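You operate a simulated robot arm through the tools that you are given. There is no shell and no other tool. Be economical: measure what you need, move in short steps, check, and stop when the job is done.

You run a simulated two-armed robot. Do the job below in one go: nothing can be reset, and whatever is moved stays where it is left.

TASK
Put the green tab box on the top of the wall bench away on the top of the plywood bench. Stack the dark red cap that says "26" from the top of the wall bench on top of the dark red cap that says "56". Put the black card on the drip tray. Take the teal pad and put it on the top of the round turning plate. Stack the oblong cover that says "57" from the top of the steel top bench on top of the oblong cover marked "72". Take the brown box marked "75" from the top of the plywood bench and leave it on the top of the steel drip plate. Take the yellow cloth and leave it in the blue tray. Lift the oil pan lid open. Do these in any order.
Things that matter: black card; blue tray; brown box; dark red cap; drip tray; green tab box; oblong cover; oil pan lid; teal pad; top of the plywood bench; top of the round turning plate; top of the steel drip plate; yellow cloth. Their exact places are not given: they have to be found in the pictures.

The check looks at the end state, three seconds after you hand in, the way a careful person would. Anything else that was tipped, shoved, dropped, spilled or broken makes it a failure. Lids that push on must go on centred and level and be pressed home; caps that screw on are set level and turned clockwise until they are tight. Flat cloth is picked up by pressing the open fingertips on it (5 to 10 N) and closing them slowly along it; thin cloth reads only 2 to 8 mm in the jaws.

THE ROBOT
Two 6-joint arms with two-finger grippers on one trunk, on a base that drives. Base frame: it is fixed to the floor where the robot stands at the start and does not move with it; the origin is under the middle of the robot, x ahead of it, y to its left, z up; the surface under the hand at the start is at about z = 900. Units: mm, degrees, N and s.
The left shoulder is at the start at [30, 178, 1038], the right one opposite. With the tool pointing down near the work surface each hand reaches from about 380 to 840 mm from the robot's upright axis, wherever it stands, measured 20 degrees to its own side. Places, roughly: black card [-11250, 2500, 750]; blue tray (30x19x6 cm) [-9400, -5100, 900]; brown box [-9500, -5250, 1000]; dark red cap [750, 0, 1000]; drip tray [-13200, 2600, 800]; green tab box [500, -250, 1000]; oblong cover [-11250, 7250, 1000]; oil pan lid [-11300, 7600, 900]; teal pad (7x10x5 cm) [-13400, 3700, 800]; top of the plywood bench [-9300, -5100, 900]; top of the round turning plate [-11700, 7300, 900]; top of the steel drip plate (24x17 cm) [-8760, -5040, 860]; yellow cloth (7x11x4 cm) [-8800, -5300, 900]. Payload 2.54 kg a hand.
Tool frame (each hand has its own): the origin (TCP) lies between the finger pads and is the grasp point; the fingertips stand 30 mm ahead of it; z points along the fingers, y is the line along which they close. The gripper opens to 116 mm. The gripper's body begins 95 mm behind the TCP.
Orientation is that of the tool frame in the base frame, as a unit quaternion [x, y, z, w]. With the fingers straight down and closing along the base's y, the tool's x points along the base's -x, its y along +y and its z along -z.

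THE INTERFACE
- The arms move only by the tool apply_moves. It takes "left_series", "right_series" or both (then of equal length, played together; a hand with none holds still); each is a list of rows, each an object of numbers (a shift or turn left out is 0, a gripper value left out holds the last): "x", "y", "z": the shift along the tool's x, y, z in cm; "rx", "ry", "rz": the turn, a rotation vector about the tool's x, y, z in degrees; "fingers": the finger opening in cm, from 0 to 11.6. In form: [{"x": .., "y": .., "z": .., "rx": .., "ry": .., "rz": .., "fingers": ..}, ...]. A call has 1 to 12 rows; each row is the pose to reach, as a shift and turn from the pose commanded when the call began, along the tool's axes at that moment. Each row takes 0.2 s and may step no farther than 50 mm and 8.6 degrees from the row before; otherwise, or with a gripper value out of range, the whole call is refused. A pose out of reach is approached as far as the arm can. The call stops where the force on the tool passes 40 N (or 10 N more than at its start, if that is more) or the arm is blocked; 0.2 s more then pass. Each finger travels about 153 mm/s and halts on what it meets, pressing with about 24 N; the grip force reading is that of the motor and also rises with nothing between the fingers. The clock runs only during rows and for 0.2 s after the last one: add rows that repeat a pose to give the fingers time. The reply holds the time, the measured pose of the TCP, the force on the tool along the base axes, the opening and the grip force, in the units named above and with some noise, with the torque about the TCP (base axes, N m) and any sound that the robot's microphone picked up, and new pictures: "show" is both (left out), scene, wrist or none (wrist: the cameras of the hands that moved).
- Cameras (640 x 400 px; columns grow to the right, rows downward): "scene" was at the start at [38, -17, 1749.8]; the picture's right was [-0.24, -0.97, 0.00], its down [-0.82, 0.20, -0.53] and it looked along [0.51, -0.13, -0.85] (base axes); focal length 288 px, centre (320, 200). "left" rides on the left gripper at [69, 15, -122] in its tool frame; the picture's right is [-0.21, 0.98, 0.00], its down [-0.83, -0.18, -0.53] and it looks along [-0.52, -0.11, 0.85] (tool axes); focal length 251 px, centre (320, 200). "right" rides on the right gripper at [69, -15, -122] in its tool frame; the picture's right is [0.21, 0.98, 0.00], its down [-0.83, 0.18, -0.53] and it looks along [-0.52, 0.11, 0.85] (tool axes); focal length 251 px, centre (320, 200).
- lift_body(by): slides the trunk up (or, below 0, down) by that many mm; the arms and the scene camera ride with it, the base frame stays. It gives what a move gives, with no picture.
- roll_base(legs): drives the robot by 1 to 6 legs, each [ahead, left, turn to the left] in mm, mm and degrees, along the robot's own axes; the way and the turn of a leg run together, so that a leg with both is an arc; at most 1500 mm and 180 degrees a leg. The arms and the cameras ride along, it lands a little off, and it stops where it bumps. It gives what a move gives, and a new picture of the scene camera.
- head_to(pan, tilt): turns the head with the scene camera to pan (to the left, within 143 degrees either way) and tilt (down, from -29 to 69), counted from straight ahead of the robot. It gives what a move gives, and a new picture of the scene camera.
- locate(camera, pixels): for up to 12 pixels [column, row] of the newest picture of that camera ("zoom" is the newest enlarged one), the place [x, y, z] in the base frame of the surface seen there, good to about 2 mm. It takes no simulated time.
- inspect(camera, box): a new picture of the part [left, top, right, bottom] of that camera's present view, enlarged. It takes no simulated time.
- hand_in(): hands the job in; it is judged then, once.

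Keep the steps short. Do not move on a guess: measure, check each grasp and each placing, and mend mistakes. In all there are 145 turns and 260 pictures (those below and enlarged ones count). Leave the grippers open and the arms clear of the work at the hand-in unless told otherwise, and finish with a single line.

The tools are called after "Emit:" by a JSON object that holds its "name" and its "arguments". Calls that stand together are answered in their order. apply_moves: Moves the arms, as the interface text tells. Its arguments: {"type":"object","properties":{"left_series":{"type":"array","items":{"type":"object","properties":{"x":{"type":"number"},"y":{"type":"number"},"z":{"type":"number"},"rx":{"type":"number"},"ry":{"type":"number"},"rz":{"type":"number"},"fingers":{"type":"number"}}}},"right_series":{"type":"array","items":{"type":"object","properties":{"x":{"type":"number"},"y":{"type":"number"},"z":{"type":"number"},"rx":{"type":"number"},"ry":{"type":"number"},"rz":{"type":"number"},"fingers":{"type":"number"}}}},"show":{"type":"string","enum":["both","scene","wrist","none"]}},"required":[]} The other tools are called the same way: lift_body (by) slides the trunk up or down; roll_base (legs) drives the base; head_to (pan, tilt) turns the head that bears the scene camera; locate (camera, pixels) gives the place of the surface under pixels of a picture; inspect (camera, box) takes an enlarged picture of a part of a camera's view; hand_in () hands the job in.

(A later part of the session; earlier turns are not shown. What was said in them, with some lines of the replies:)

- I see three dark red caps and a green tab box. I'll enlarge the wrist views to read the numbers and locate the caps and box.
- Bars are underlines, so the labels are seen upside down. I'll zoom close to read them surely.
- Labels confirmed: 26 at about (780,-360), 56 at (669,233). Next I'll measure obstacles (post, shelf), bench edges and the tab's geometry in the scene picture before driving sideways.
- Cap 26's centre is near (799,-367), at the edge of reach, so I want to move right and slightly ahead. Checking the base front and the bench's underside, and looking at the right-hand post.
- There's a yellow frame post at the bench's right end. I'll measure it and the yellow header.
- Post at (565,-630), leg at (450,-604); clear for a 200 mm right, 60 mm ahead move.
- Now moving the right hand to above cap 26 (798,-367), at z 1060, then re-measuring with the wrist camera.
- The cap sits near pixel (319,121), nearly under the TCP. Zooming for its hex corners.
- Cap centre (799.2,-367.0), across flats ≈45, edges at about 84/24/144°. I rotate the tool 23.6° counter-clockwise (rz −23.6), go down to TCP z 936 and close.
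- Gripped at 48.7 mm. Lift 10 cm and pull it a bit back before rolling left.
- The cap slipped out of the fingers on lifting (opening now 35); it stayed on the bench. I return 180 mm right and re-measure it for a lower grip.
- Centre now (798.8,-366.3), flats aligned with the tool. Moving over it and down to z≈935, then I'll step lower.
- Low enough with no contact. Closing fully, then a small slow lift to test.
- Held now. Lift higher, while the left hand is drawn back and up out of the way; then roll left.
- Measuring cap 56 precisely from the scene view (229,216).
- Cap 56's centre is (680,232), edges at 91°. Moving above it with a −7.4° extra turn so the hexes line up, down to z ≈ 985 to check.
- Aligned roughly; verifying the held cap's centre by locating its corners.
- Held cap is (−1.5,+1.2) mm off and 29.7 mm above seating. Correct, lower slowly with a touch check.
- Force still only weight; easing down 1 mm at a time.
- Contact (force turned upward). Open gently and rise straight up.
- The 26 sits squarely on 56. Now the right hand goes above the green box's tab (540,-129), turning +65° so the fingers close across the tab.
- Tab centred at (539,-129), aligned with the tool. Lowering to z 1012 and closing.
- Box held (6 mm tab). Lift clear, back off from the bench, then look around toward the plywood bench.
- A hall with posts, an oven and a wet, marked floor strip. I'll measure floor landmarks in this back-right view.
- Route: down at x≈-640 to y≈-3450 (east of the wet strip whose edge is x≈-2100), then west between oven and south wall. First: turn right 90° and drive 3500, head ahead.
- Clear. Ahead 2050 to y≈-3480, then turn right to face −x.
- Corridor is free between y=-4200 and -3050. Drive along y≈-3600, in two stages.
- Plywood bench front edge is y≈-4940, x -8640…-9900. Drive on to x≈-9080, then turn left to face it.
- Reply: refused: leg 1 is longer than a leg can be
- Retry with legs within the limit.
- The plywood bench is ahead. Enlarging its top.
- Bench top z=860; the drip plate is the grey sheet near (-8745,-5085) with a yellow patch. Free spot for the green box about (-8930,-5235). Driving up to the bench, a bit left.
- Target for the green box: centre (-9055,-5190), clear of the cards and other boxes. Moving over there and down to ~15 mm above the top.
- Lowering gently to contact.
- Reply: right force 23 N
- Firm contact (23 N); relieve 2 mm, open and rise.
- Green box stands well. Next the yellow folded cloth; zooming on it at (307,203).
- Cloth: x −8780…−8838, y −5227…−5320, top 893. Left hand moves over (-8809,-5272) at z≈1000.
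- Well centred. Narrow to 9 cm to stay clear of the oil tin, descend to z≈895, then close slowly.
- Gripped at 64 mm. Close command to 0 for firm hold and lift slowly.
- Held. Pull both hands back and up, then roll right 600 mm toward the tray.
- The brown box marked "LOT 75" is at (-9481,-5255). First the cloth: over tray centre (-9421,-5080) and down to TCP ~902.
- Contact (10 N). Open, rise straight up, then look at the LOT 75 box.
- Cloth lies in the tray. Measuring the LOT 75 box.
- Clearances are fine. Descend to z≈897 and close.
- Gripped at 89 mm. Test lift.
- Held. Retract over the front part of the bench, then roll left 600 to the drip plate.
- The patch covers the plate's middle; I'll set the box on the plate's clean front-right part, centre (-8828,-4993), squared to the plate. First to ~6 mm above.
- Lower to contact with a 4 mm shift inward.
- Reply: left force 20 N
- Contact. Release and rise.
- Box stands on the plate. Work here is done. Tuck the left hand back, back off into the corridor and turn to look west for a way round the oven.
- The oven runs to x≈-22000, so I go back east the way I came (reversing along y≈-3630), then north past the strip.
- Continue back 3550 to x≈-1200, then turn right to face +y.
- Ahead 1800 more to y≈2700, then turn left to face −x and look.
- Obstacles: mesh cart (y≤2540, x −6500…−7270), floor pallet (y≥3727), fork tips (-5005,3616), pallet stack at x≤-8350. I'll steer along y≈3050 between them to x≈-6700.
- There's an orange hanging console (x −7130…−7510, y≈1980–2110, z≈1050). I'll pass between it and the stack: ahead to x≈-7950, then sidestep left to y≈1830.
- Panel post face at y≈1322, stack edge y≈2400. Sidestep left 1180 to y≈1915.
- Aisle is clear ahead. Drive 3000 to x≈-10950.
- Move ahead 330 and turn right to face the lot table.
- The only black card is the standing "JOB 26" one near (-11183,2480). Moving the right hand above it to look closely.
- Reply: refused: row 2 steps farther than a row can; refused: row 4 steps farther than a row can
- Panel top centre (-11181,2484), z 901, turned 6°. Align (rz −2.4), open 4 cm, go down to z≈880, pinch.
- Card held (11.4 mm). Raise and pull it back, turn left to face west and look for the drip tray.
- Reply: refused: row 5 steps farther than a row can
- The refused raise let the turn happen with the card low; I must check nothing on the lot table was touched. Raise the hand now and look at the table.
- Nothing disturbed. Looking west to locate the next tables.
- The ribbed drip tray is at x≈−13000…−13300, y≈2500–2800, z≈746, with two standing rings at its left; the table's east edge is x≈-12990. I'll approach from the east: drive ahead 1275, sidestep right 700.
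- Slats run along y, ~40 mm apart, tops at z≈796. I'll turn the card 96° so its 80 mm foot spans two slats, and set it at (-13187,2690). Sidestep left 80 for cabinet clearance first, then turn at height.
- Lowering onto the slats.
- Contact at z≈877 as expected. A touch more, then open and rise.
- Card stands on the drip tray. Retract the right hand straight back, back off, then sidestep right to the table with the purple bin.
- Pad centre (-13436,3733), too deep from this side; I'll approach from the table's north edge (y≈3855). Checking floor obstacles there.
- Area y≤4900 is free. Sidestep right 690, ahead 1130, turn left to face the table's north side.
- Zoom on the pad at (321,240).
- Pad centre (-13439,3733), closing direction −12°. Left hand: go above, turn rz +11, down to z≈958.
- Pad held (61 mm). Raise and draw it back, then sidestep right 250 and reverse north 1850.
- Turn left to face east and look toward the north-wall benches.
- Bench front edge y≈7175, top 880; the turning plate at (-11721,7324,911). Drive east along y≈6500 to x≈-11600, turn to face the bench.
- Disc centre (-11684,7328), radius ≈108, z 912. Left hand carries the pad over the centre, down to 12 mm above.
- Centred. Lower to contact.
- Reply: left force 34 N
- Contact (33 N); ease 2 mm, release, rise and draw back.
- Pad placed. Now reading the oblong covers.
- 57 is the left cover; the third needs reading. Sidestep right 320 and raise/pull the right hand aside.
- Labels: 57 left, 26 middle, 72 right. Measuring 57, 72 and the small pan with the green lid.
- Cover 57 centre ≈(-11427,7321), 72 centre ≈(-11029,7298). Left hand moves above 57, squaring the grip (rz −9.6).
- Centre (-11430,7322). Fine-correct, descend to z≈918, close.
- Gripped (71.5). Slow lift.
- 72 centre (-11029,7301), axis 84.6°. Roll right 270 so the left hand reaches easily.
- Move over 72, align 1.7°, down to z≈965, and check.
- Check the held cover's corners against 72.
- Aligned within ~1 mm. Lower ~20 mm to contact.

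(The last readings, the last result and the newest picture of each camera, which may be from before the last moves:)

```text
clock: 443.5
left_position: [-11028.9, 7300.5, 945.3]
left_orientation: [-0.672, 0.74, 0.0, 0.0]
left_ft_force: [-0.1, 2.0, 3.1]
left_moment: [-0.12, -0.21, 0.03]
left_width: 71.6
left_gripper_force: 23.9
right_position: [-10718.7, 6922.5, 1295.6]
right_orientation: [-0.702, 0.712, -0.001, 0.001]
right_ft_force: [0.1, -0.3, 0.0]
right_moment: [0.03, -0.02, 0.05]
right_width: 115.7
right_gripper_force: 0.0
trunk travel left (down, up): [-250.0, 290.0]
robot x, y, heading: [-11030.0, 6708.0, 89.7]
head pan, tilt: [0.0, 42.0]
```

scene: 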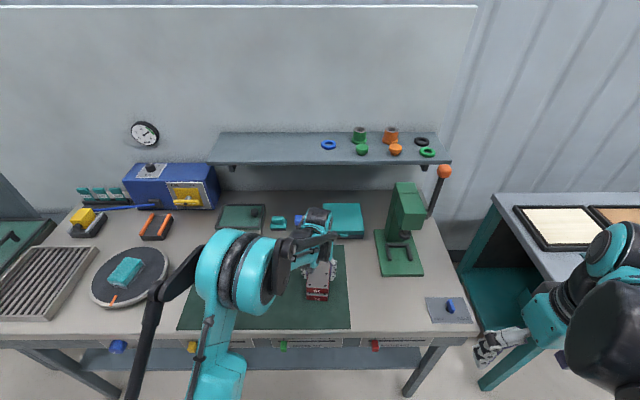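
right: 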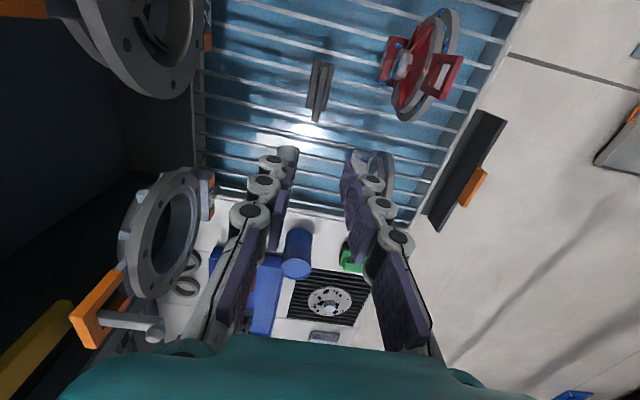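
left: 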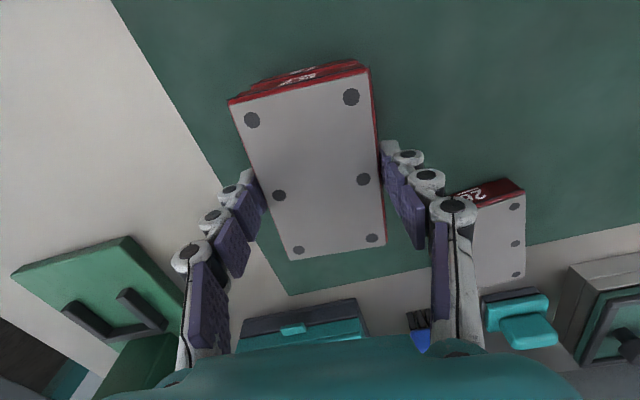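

Seated. Release gently and rise.

Emit:
{"name": "apply_moves", "arguments": {"left_series": [{"z": 0.05}, {"z": 0, "fingers": 7.6}, {"z": 0, "fingers": 8.5}, {"z": 0, "fingers": 9}, {"z": -3}, {"z": -7}, {"z": -11}, {"z": -15}, {"z": -19}, {"z": -19}], "show": "wrist"}}

Emit:
{"name": "inspect", "arguments": {"camera": "scene", "box": [295, 245, 350, 310]}}

```text
clock: 445.7
left_position: [-11029.6, 7300.1, 1135.4]
left_orientation: [-0.673, 0.74, 0.0, 0.0]
left_ft_force: [-0.4, -0.3, -0.1]
left_moment: [0.0, 0.01, 0.01]
left_width: 89.8
left_gripper_force: 0.0
right_position: [-10718.6, 6922.0, 1294.6]
right_orientation: [-0.703, 0.711, 0.0, 0.002]
right_ft_force: [-0.2, 0.4, -0.5]
right_moment: [-0.02, -0.02, -0.03]
right_width: 116.1
right_gripper_force: 0.1
trunk travel left (down, up): [-250.0, 290.0]
robot x, y, heading: [-11027.7, 6705.5, 89.7]
head pan, tilt: [0.0, 42.0]
```

left: 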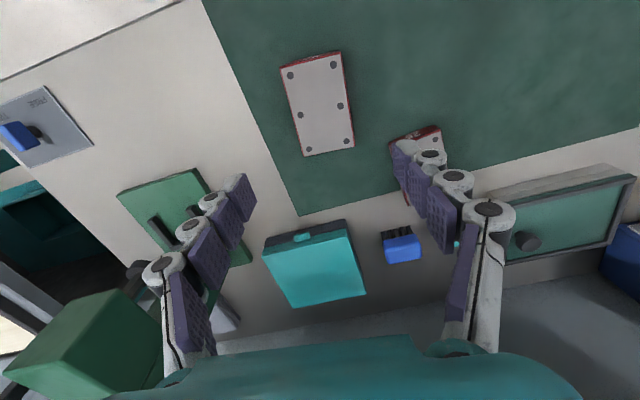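

```text
6.15 times, centred on (322, 278) of scene
```

zoom: 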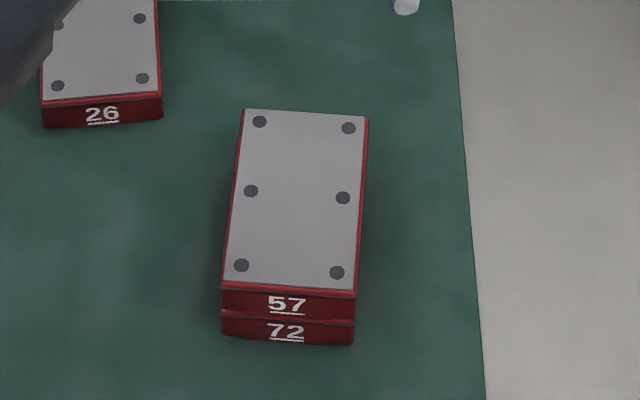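

57 sits squarely on 72. Last: the pan lid. Looking for its hinge in the left wrist view.

Emit:
{"name": "inspect", "arguments": {"camera": "left", "box": [470, 150, 640, 290]}}

Emit:
{"name": "locate", "arguments": {"camera": "scene", "pixels": [[255, 165], [330, 165], [240, 150], [230, 190], [320, 190], [440, 163]]}}

```text
2.86 times, centred on (555, 220) of left
```

zoom: 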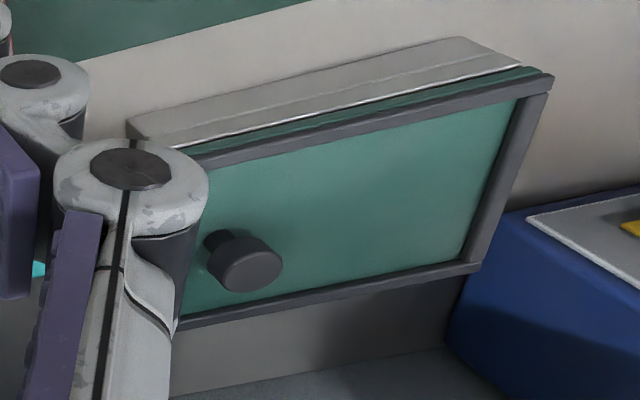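

```text
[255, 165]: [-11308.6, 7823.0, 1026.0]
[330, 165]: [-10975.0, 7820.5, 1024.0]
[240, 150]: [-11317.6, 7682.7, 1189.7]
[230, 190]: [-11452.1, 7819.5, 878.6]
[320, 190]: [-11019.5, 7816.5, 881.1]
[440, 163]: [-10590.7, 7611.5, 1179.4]
```

Emit:
{"name": "inspect", "arguments": {"camera": "scene", "box": [195, 120, 345, 245]}}

Emit:
{"name": "locate", "arguments": {"camera": "scene", "pixels": [[209, 163], [215, 158], [300, 163], [300, 160], [230, 135], [234, 167], [330, 163], [222, 211], [255, 210], [241, 224]]}}

```text
3.20 times, centred on (270, 182) of scene
```

zoom: 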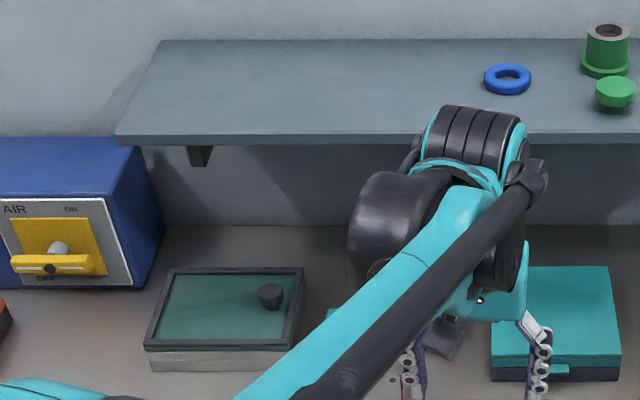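

```text
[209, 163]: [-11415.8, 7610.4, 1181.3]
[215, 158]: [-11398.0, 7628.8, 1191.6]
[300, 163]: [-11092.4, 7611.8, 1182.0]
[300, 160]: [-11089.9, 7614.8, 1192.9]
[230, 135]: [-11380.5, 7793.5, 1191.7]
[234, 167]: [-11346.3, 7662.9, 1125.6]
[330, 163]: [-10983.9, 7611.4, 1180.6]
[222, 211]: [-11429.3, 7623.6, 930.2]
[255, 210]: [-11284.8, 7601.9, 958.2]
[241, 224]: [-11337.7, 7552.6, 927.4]
```

The shelf (z≈1180, front edge y≈7611) overhangs, so I'll approach the knob with a tilted tool from the front. Knob on the right ⇒ hinge on the left edge (x≈-11437). Reposition: pull the left hand back, roll left 350 and ahead 85.

Emit:
{"name": "apply_moves", "arguments": {"left_series": [{"x": 4, "z": -1}, {"x": 8, "z": -2}, {"x": 12, "z": -3}, {"x": 15, "z": -4}, {"x": 15, "z": -4}], "show": "none"}}

Emit:
{"name": "roll_base", "arguments": {"legs": [[0, 350, 0.3], [85, 0, 0]]}}

Emit:
{"name": "inspect", "arguments": {"camera": "left", "box": [0, 0, 640, 400]}}

```text
clock: 446.9
left_position: [-11043.0, 7150.1, 1174.8]
left_orientation: [-0.673, 0.74, 0.0, 0.0]
left_ft_force: [-0.5, 0.2, 0.0]
left_moment: [-0.03, 0.01, 0.0]
left_width: 89.9
left_gripper_force: 0.0
right_position: [-10719.4, 6923.1, 1294.7]
right_orientation: [-0.702, 0.712, -0.001, 0.001]
right_ft_force: [1.0, -0.3, -0.4]
right_moment: [-0.01, 0.04, -0.06]
right_width: 116.2
right_gripper_force: 0.0
trunk travel left (down, up): [-250.0, 290.0]
robot x, y, heading: [-11028.8, 6704.2, 89.4]
head pan, tilt: [0.0, 42.0]
```

```text
clock: 449.9
left_position: [-11393.9, 7236.9, 1175.2]
left_orientation: [-0.674, 0.739, 0.0, 0.0]
left_ft_force: [0.3, 0.0, -0.9]
left_moment: [-0.06, 0.01, 0.03]
left_width: 90.0
left_gripper_force: 0.1
right_position: [-11069.6, 7011.6, 1295.8]
right_orientation: [-0.703, 0.711, -0.001, 0.0]
right_ft_force: [0.1, 0.2, -0.1]
right_moment: [-0.06, -0.02, 0.01]
right_width: 116.0
right_gripper_force: 0.0
trunk travel left (down, up): [-250.0, 290.0]
robot x, y, heading: [-11380.1, 6796.9, 89.8]
head pan, tilt: [0.0, 42.0]
```

scene: 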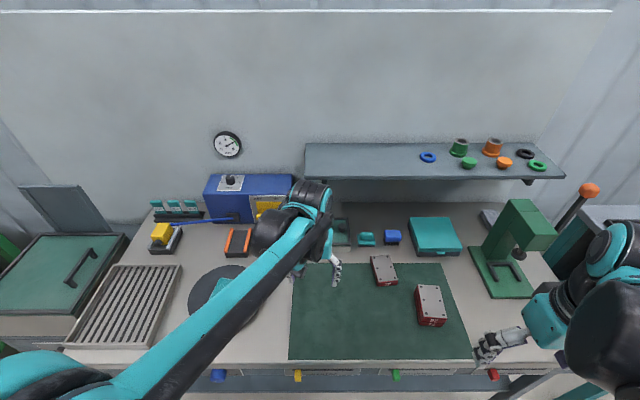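

```text
1.00 times, centred on (320, 200) of left (not enlarged: the box is as wide or as high as the picture)
```

zoom: 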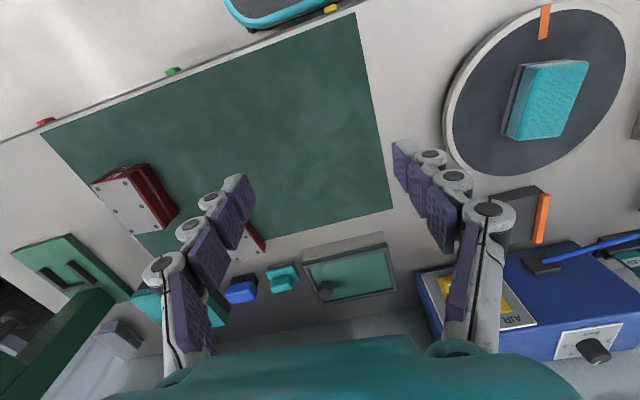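

Now square the hand (rz −5.3) and bring it in front of the pan at (-11289,7440,1100), fingers 6 cm.

Emit:
{"name": "apply_moves", "arguments": {"left_series": [{"x": -3.5, "y": -1.4, "z": 1, "rz": -1, "fingers": 6}, {"x": -7, "y": -2.8, "z": 2, "rz": -2}, {"x": -10.5, "y": -4.2, "z": 3, "rz": -3}, {"x": -14, "y": -5.6, "z": 4.5, "rz": -4}, {"x": -17.6, "y": -7.1, "z": 6, "rz": -5.3}, {"x": -21.2, "y": -8.6, "z": 7.5, "rz": -5.3}, {"x": -21.2, "y": -8.6, "z": 7.5, "rz": -5.3}], "show": "wrist"}}

```text
clock: 451.5
left_position: [-11290.1, 7437.0, 1101.0]
left_orientation: [0.708, -0.707, -0.001, -0.001]
left_ft_force: [-0.5, -0.7, -0.1]
left_moment: [0.02, 0.04, 0.03]
left_width: 59.9
left_gripper_force: 0.1
right_position: [-11069.6, 7007.5, 1297.4]
right_orientation: [-0.703, 0.711, 0.0, 0.002]
right_ft_force: [0.2, 0.4, 1.4]
right_moment: [0.03, 0.0, -0.04]
right_width: 116.0
right_gripper_force: 0.0
trunk travel left (down, up): [-250.0, 290.0]
robot x, y, heading: [-11381.6, 6790.6, 89.9]
head pan, tilt: [0.0, 42.0]
```

left: 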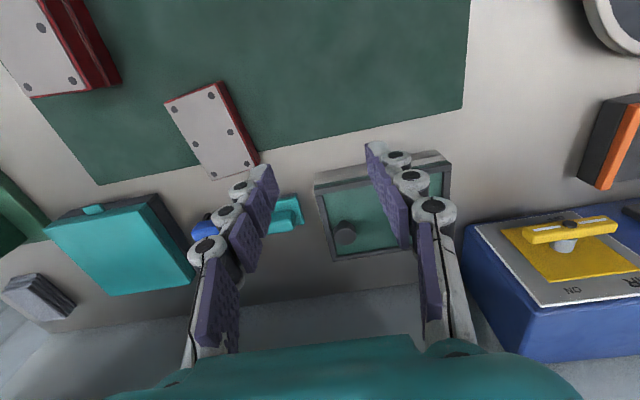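

Emit:
{"name": "inspect", "arguments": {"camera": "left", "box": [305, 150, 455, 270]}}

Emit:
{"name": "locate", "arguments": {"camera": "left", "pixels": [[346, 236], [336, 236], [356, 236], [346, 226], [346, 243], [325, 200], [440, 180], [447, 165], [340, 258], [320, 185]]}}

```text
3.33 times, centred on (380, 210) of left
```

zoom: 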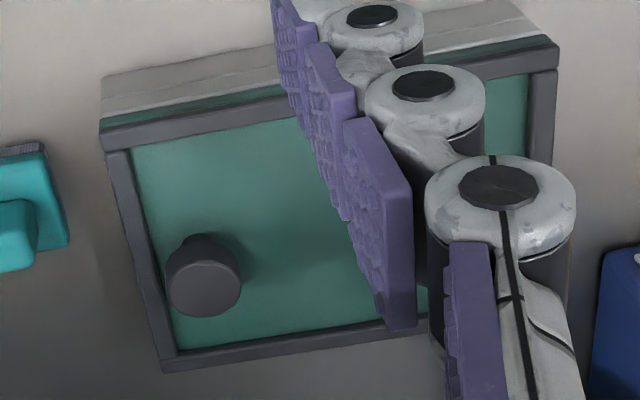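

```text
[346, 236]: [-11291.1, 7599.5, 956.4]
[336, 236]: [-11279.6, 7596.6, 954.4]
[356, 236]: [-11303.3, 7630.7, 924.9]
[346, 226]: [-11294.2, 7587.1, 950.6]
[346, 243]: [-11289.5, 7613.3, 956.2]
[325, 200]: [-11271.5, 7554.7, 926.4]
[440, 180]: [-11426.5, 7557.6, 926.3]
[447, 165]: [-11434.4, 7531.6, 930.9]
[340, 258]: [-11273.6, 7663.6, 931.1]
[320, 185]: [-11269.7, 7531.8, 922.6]
```

Knob centre ≈(-11290.5,7597), head z 944–958. Tilt the tool 40° (ry −40) while moving to a point 70 mm short of the knob along the tool axis.

Emit:
{"name": "apply_moves", "arguments": {"left_series": [{"x": -1, "ry": -8}, {"x": -2, "ry": -16}, {"x": -4, "z": 1, "ry": -24}, {"x": -6, "z": 3, "ry": -32}, {"x": -8, "z": 5, "ry": -40}, {"x": -10.5, "z": 8.4, "ry": -40}, {"x": -10.5, "z": 8.4, "ry": -40}], "show": "both"}}

```text
clock: 453.1
left_position: [-11290.2, 7544.2, 1016.5]
left_orientation: [0.664, -0.664, -0.243, -0.243]
left_ft_force: [-0.4, 1.0, -0.3]
left_moment: [0.0, 0.01, -0.03]
left_width: 60.0
left_gripper_force: 0.1
right_position: [-11069.3, 7007.1, 1297.3]
right_orientation: [-0.703, 0.711, 0.001, 0.001]
right_ft_force: [0.1, -0.4, 0.0]
right_moment: [0.05, 0.0, 0.01]
right_width: 116.0
right_gripper_force: 0.1
trunk travel left (down, up): [-250.0, 290.0]
robot x, y, heading: [-11378.8, 6791.5, 89.8]
head pan, tilt: [0.0, 42.0]
```

scene: 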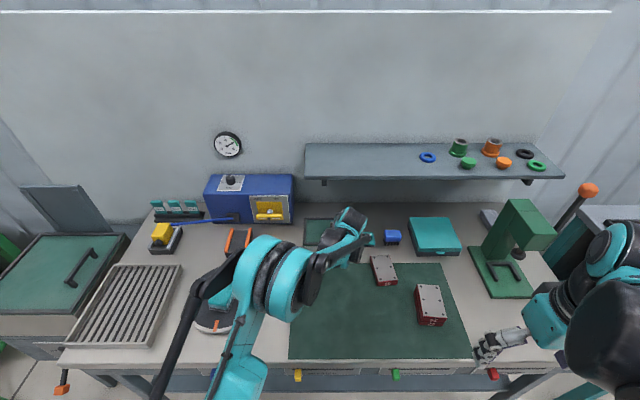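
left: 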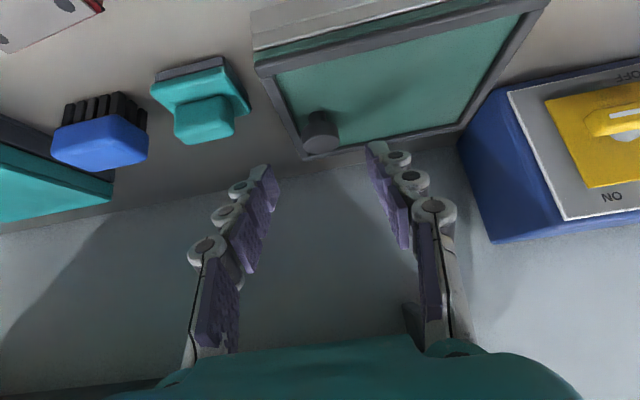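

Aligned; advance 68 mm along the tool axis and close on the knob.

Emit:
{"name": "apply_moves", "arguments": {"left_series": [{"x": 0.1, "z": 2.5}, {"x": 0.15, "z": 5}, {"x": 0.15, "z": 6.8}, {"x": 0.15, "z": 6.8}, {"x": 0.15, "z": 6.8, "fingers": 4}, {"x": 0.15, "z": 6.8, "fingers": 3}, {"x": 0.15, "z": 6.8, "fingers": 1.5}, {"x": 0.15, "z": 6.8, "fingers": 0}, {"x": 0.15, "z": 6.8}], "show": "wrist"}}

```text
clock: 455.1
left_position: [-11289.8, 7585.8, 962.0]
left_orientation: [0.665, -0.664, -0.242, -0.242]
left_ft_force: [-1.4, -1.1, -1.2]
left_moment: [0.05, 0.01, 0.03]
left_width: 31.0
left_gripper_force: 44.6
right_position: [-11069.7, 7008.3, 1295.8]
right_orientation: [-0.704, 0.711, 0.001, 0.001]
right_ft_force: [0.1, 0.0, 0.9]
right_moment: [-0.01, -0.01, -0.02]
right_width: 116.0
right_gripper_force: 0.2
trunk travel left (down, up): [-250.0, 290.0]
robot x, y, heading: [-11376.7, 6794.3, 89.8]
head pan, tilt: [0.0, 42.0]
```

left: 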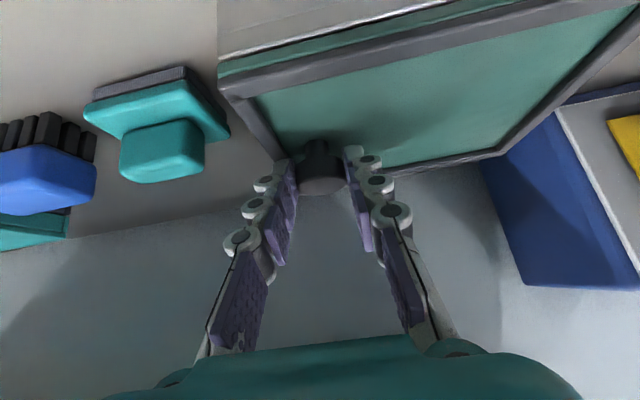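

Knob held (31 mm). Start the opening arc about the left hinge (x≈-11437, z≈921), turning the hand with the lid, first to 24°.

Emit:
{"name": "apply_moves", "arguments": {"left_series": [{"x": -0.65, "y": 0.32, "z": -0.78, "rx": 3.06, "rz": -2.57}, {"x": -1.29, "y": 0.71, "z": -1.54, "rx": 6.13, "rz": -5.14}, {"x": -1.9, "y": 1.17, "z": -2.27, "rx": 9.2, "rz": -7.7}, {"x": -2.5, "y": 1.7, "z": -2.98, "rx": 12.26, "rz": -10.29}, {"x": -3.07, "y": 2.29, "z": -3.66, "rx": 15.3, "rz": -12.9}, {"x": -3.62, "y": 2.94, "z": -4.31, "rx": 18.38, "rz": -15.43}], "show": "both"}}

```text
clock: 456.5
left_position: [-11319.0, 7586.2, 1019.6]
left_orientation: [0.701, -0.598, -0.1, -0.375]
left_ft_force: [-3.4, -0.5, 1.2]
left_moment: [-0.32, 0.61, 0.17]
left_width: 30.9
left_gripper_force: 44.5
right_position: [-11070.0, 7009.8, 1297.0]
right_orientation: [-0.703, 0.711, -0.001, 0.0]
right_ft_force: [-0.4, -0.2, -0.4]
right_moment: [-0.04, -0.01, -0.04]
right_width: 116.0
right_gripper_force: 0.1
trunk travel left (down, up): [-250.0, 290.0]
robot x, y, heading: [-11381.4, 6791.5, 89.5]
head pan, tilt: [0.0, 42.0]
```

scene: 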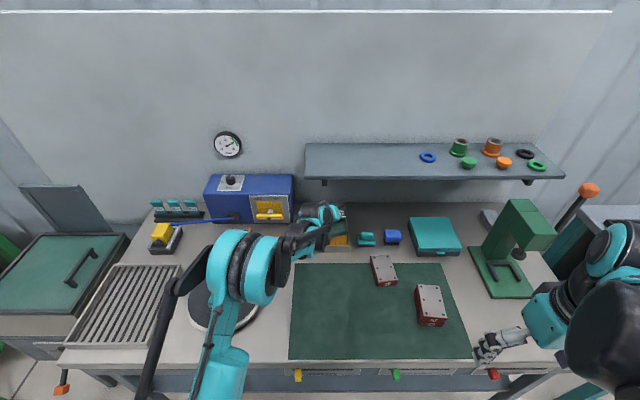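
left: 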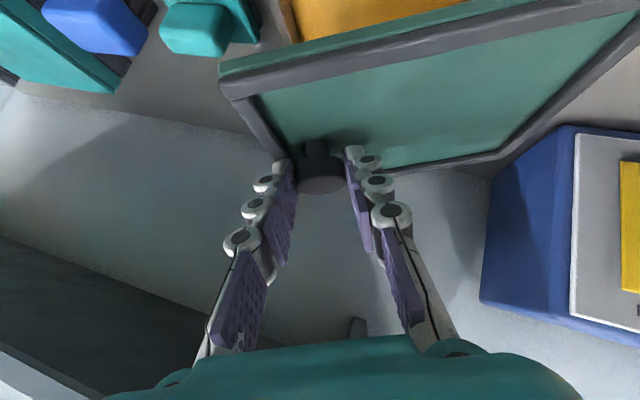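

Works smoothly (hinge left confirmed, oil visible). By symmetry the same increments continue the arc: another 36° → 60°.

Emit:
{"name": "apply_moves", "arguments": {"left_series": [{"x": -0.65, "y": 0.32, "z": -0.78, "rx": 3.06, "rz": -2.57}, {"x": -1.29, "y": 0.71, "z": -1.54, "rx": 6.13, "rz": -5.14}, {"x": -1.9, "y": 1.17, "z": -2.27, "rx": 9.2, "rz": -7.7}, {"x": -2.5, "y": 1.7, "z": -2.98, "rx": 12.26, "rz": -10.29}, {"x": -3.07, "y": 2.29, "z": -3.66, "rx": 15.3, "rz": -12.9}, {"x": -3.62, "y": 2.94, "z": -4.31, "rx": 18.38, "rz": -15.43}, {"x": -4.13, "y": 3.65, "z": -4.92, "rx": 21.45, "rz": -18.0}, {"x": -4.61, "y": 4.41, "z": -5.49, "rx": 24.51, "rz": -20.58}, {"x": -5.05, "y": 5.22, "z": -6.02, "rx": 27.58, "rz": -23.15}], "show": "both"}}

```text
clock: 458.5
left_position: [-11397.9, 7586.8, 1072.6]
left_orientation: [0.697, -0.453, 0.122, -0.542]
left_ft_force: [5.2, 17.7, 24.0]
left_moment: [-0.02, 0.46, -0.11]
left_width: 31.7
left_gripper_force: 45.0
right_position: [-11068.6, 7008.6, 1295.9]
right_orientation: [-0.703, 0.712, 0.0, 0.0]
right_ft_force: [0.2, -0.2, 0.5]
right_moment: [0.02, 0.0, 0.01]
right_width: 116.1
right_gripper_force: 0.1
trunk travel left (down, up): [-250.0, 290.0]
robot x, y, heading: [-11379.7, 6790.5, 89.9]
head pan, tilt: [0.0, 42.0]
```

scene: 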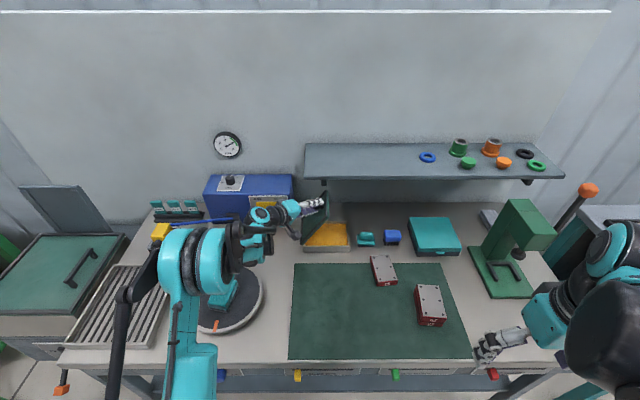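
left: 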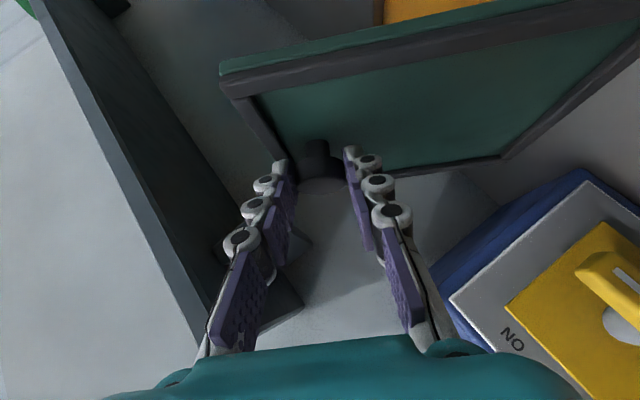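

Unexpected force (18,24 N). Hold still and re-read, and inspect the view.

Emit:
{"name": "apply_moves", "arguments": {"left_series": [{"x": 0}, {"x": 0}], "show": "none"}}

Emit:
{"name": "inspect", "arguments": {"camera": "scene", "box": [190, 160, 370, 290]}}

```text
clock: 459.1
left_position: [-11397.2, 7586.9, 1070.8]
left_orientation: [0.697, -0.454, 0.121, -0.542]
left_ft_force: [8.8, 22.1, 30.9]
left_moment: [0.5, 0.18, 0.09]
left_width: 31.2
left_gripper_force: 45.2
right_position: [-11066.9, 7009.0, 1295.1]
right_orientation: [-0.704, 0.71, 0.0, 0.0]
right_ft_force: [0.7, -1.3, 0.0]
right_moment: [0.03, 0.02, 0.01]
right_width: 116.0
right_gripper_force: 0.1
trunk travel left (down, up): [-250.0, 290.0]
robot x, y, heading: [-11379.2, 6794.2, 89.8]
head pan, tilt: [0.0, 42.0]
```

```text
3.08 times, centred on (280, 225) of scene
```

zoom: 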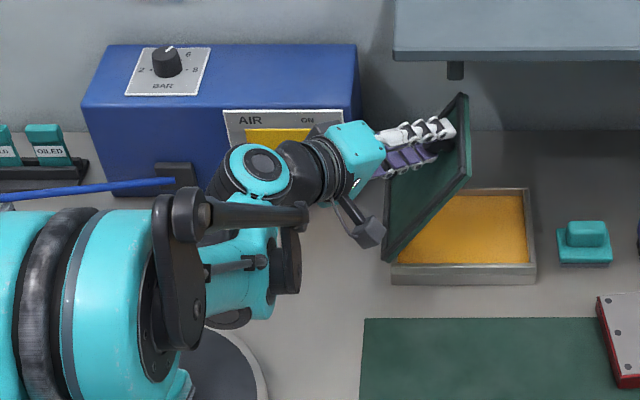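

Something besides the lid pushes on the hand (probably the wrist near the AIR unit/bench). Step back 8° and re-read.

Emit:
{"name": "apply_moves", "arguments": {"left_series": [{"x": 0.67, "y": -0.25, "z": 0.79, "rx": -3.06, "rz": 2.57}, {"x": 1.34, "y": -0.43, "z": 1.6, "rx": -6.13, "rz": 5.14}, {"x": 1.34, "y": -0.43, "z": 1.6, "rx": -6.13, "rz": 5.14}], "show": "scene"}}

Emit:
{"name": "inspect", "arguments": {"camera": "scene", "box": [190, 160, 370, 290]}}

Emit:
{"name": "locate", "arguments": {"camera": "zoom", "pixels": [[285, 270], [260, 165], [240, 320], [300, 215], [280, 120], [340, 100], [285, 190], [220, 60], [270, 133], [310, 300]]}}

```text
clock: 459.9
left_position: [-11377.1, 7587.0, 1063.6]
left_orientation: [0.703, -0.492, 0.073, -0.509]
left_ft_force: [12.1, 19.4, 22.1]
left_moment: [0.58, -0.1, 0.29]
left_width: 31.4
left_gripper_force: 44.8
right_position: [-11067.5, 7008.6, 1295.3]
right_orientation: [-0.703, 0.711, 0.0, 0.0]
right_ft_force: [-0.2, 0.1, 0.3]
right_moment: [0.01, 0.0, 0.01]
right_width: 115.8
right_gripper_force: 0.1
trunk travel left (down, up): [-250.0, 290.0]
robot x, y, heading: [-11379.7, 6792.9, 89.8]
head pan, tilt: [0.0, 42.0]
```

scene: 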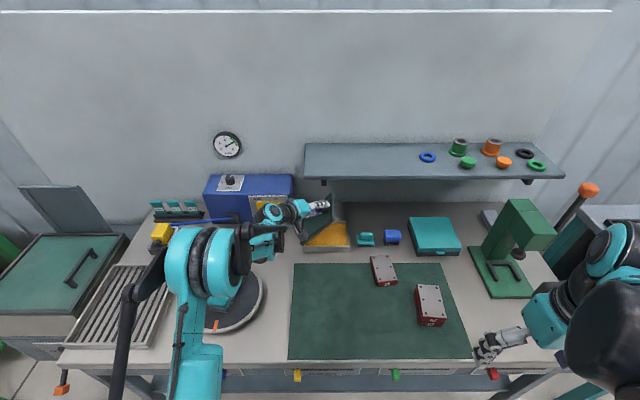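

```text
3.08 times, centred on (280, 225) of scene
```

zoom: 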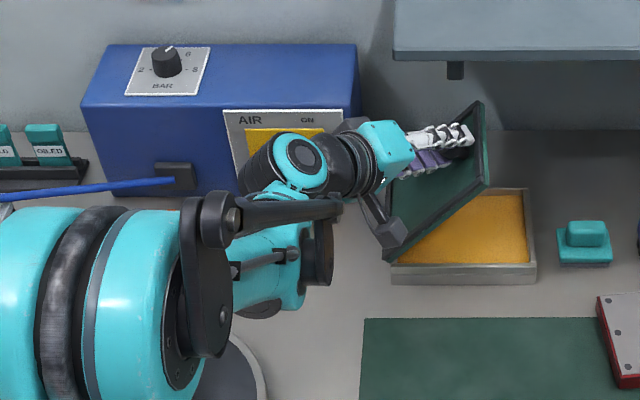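

```text
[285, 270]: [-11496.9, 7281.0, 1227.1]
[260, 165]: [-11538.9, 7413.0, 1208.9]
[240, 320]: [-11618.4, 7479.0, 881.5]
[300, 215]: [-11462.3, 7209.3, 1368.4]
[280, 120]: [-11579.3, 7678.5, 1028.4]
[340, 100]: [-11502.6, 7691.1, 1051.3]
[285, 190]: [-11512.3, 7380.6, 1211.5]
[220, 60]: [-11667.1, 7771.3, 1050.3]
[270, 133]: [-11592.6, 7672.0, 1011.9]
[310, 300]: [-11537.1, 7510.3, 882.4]
```

The hand geometry is clear of fixed objects; the force is mainly along the finger-closing axis (hinge mis-estimate). Comply: shift 3 mm outward along the lid and re-read.

Emit:
{"name": "apply_moves", "arguments": {"left_series": [{"y": -0.15, "x": -0.1}, {"y": -0.3, "x": -0.15}, {"y": -0.3, "x": -0.15}], "show": "none"}}

```text
clock: 460.7
left_position: [-11379.8, 7586.3, 1065.9]
left_orientation: [0.704, -0.492, 0.074, -0.507]
left_ft_force: [-2.0, -6.2, -6.2]
left_moment: [-0.44, -0.04, -0.3]
left_width: 31.0
left_gripper_force: 45.0
right_position: [-11069.9, 7008.3, 1295.6]
right_orientation: [-0.703, 0.711, -0.001, 0.0]
right_ft_force: [0.1, -0.7, 0.5]
right_moment: [0.01, 0.01, 0.0]
right_width: 116.2
right_gripper_force: 0.0
trunk travel left (down, up): [-250.0, 290.0]
robot x, y, heading: [-11376.8, 6792.2, 90.1]
head pan, tilt: [0.0, 42.0]
```

Force relaxed. Continue the arc with a small outward correction, 20° more (to ≈72°).

Emit:
{"name": "apply_moves", "arguments": {"left_series": [{"x": -0.65, "y": 0.32, "z": -0.78, "rx": 3.06, "rz": -2.57}, {"x": -1.29, "y": 0.69, "z": -1.54, "rx": 6.13, "rz": -5.14}, {"x": -1.91, "y": 1.14, "z": -2.28, "rx": 9.2, "rz": -7.7}, {"x": -2.51, "y": 1.65, "z": -2.99, "rx": 12.26, "rz": -10.29}, {"x": -3.09, "y": 2.23, "z": -3.68, "rx": 15.3, "rz": -12.9}, {"x": -3.09, "y": 2.23, "z": -3.68, "rx": 15.3, "rz": -12.9}], "show": "both"}}

```text
clock: 462.1
left_position: [-11431.0, 7586.8, 1078.5]
left_orientation: [0.68, -0.395, 0.194, -0.586]
left_ft_force: [-8.6, -15.5, -9.5]
left_moment: [-0.02, 1.33, 0.32]
left_width: 31.2
left_gripper_force: 45.3
right_position: [-11070.1, 7008.4, 1295.3]
right_orientation: [-0.703, 0.711, 0.0, 0.001]
right_ft_force: [-0.2, 0.5, 0.3]
right_moment: [0.0, 0.01, 0.04]
right_width: 115.9
right_gripper_force: 0.0
trunk travel left (down, up): [-250.0, 290.0]
robot x, y, heading: [-11380.0, 6792.5, 89.9]
head pan, tilt: [0.0, 42.0]
```

scene: 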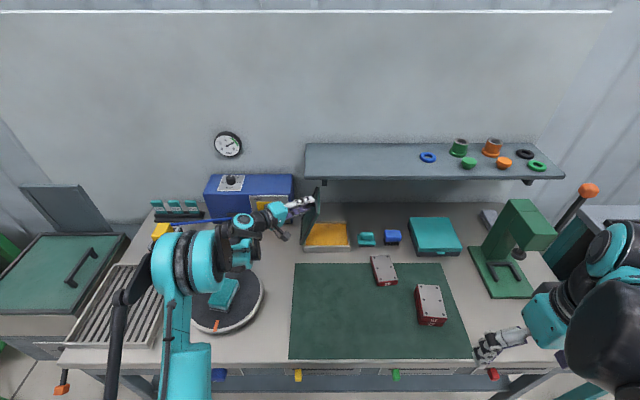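
left: 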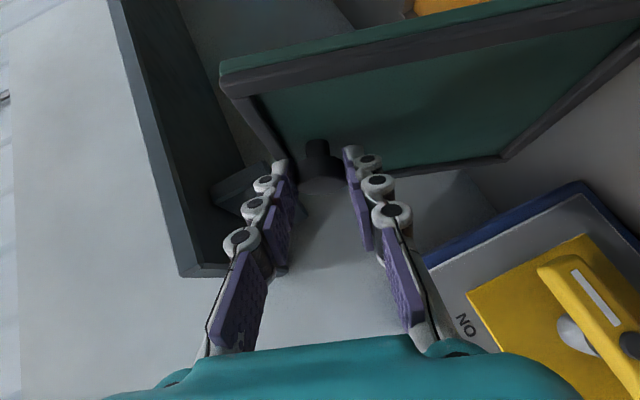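

Now slightly over-corrected; continue 24° more (to ≈96°) with the correction eased back.

Emit:
{"name": "apply_moves", "arguments": {"left_series": [{"x": -0.61, "y": 0.4, "z": -0.78, "rx": 3.06, "rz": -2.57}, {"x": -1.24, "y": 0.81, "z": -1.54, "rx": 6.13, "rz": -5.14}, {"x": -1.85, "y": 1.27, "z": -2.27, "rx": 9.2, "rz": -7.7}, {"x": -2.45, "y": 1.8, "z": -2.98, "rx": 12.26, "rz": -10.29}, {"x": -3.02, "y": 2.38, "z": -3.66, "rx": 15.3, "rz": -12.9}, {"x": -3.57, "y": 3.02, "z": -4.31, "rx": 18.38, "rz": -15.43}, {"x": -3.57, "y": 3.02, "z": -4.31, "rx": 18.38, "rz": -15.43}], "show": "both"}}

Emit:
{"name": "inspect", "arguments": {"camera": "scene", "box": [190, 160, 370, 290]}}

```text
clock: 463.5
left_position: [-11493.3, 7586.0, 1070.0]
left_orientation: [-0.624, 0.264, -0.329, 0.657]
left_ft_force: [-6.2, -4.5, 8.9]
left_moment: [0.04, 0.5, -1.19]
left_width: 31.5
left_gripper_force: 44.8
right_position: [-11069.8, 7007.6, 1296.2]
right_orientation: [-0.703, 0.711, 0.001, 0.001]
right_ft_force: [0.5, -0.4, 0.0]
right_moment: [-0.03, 0.03, -0.02]
right_width: 116.2
right_gripper_force: 0.0
trunk travel left (down, up): [-250.0, 290.0]
robot x, y, heading: [-11379.5, 6790.1, 89.7]
head pan, tilt: [0.0, 42.0]
stopped in row 7 (left hand): the force on the tool passed its limit at 42 N (the readings are from after the stop); the commanded pose is now the measured one
```

scene: 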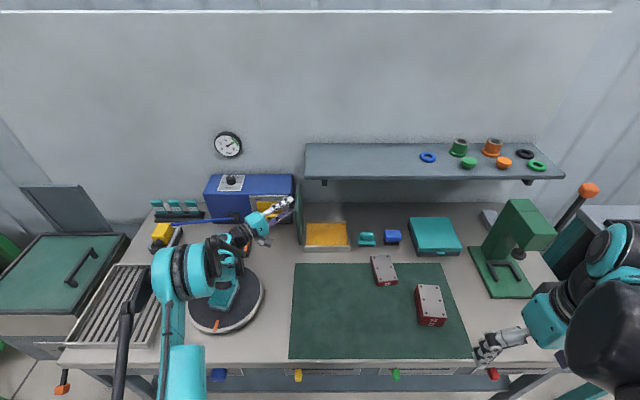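
left: 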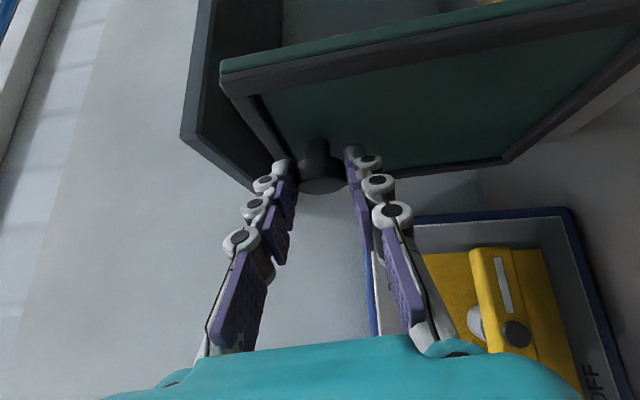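

```text
3.08 times, centred on (280, 225) of scene
5 turns are left
```

zoom: 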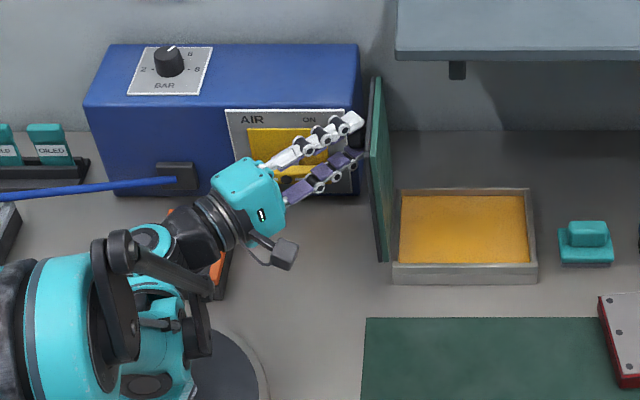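

The lid is past vertical (~97°). Release the knob and back straight out along the tool axis, then raise clear.

Emit:
{"name": "apply_moves", "arguments": {"left_series": [{"fingers": 3.6}, {"fingers": 4.6}, {"fingers": 5.2}, {"fingers": 5.2}, {"z": -2}, {"z": -5}, {"z": -9}, {"z": -13}, {"z": -17}, {"z": -20}, {"z": -20}], "show": "both"}}

```text
clock: 465.9
left_position: [-11642.8, 7457.9, 1052.3]
left_orientation: [-0.625, 0.264, -0.33, 0.656]
left_ft_force: [0.8, 0.3, -0.7]
left_moment: [-0.02, 0.02, 0.01]
left_width: 51.8
left_gripper_force: 0.0
right_position: [-11069.7, 7009.6, 1295.8]
right_orientation: [-0.704, 0.71, 0.0, 0.0]
right_ft_force: [-0.3, -0.7, -0.1]
right_moment: [0.01, 0.03, -0.05]
right_width: 116.2
right_gripper_force: 0.1
trunk travel left (down, up): [-250.0, 290.0]
robot x, y, heading: [-11380.7, 6795.1, 89.9]
head pan, tilt: [0.0, 42.0]
4 turns are left
```

scene: 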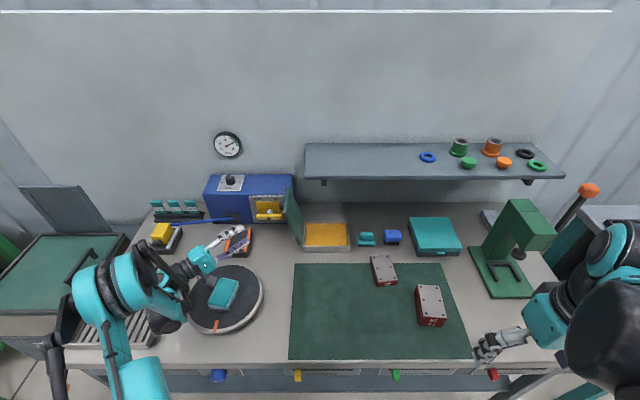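
left: 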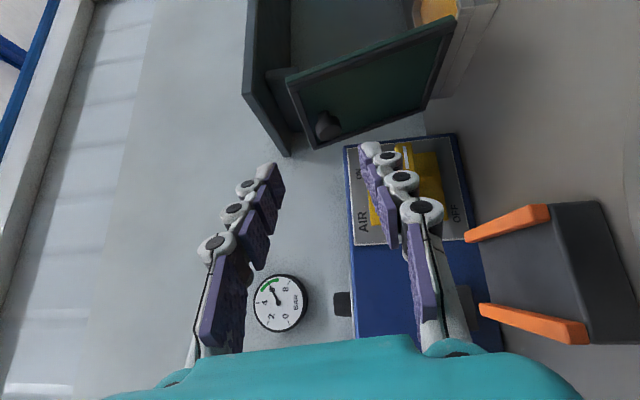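

The lid stays open. Raise the left hand straight up (tool −y), open the fingers, and check the scene.

Emit:
{"name": "apply_moves", "arguments": {"left_series": [{"y": -3}, {"y": -6}, {"y": -9}, {"y": -12}, {"y": -15, "fingers": 9}, {"y": -15, "fingers": 9}], "show": "scene"}}

Emit:
{"name": "inspect", "arguments": {"camera": "scene", "box": [170, 170, 450, 340]}}

```text
clock: 467.3
left_position: [-11659.9, 7460.4, 1202.3]
left_orientation: [-0.626, 0.264, -0.329, 0.656]
left_ft_force: [0.6, 0.0, -0.4]
left_moment: [0.02, 0.04, -0.02]
left_width: 89.9
left_gripper_force: 0.0
right_position: [-11070.3, 7009.1, 1294.5]
right_orientation: [-0.703, 0.711, -0.001, 0.0]
right_ft_force: [-0.7, 0.1, -0.4]
right_moment: [-0.02, -0.02, 0.03]
right_width: 116.0
right_gripper_force: 0.0
trunk travel left (down, up): [-250.0, 290.0]
robot x, y, heading: [-11377.5, 6792.8, 89.9]
head pan, tilt: [0.0, 42.0]
```

scene: 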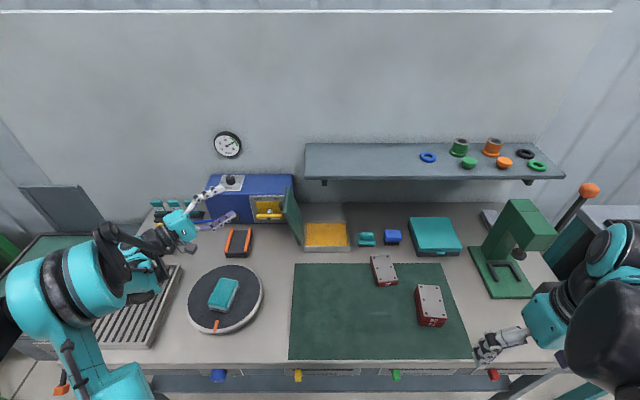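

```text
2.29 times, centred on (310, 255) of scene
3 turns are left
```

zoom: 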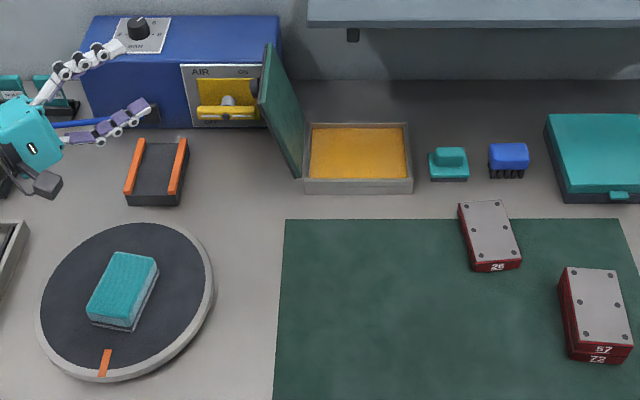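

The pan lid stands open, the pad is on the turning plate, 57 is on 72, and both hands are clear and open. Handing in.

Emit:
{"name": "hand_in", "arguments": {}}

```text
The job is handed in.
```

All eight jobs are done and handed in; each end state was checked in the pictures when it was made, and I saw nothing else knocked or moved.
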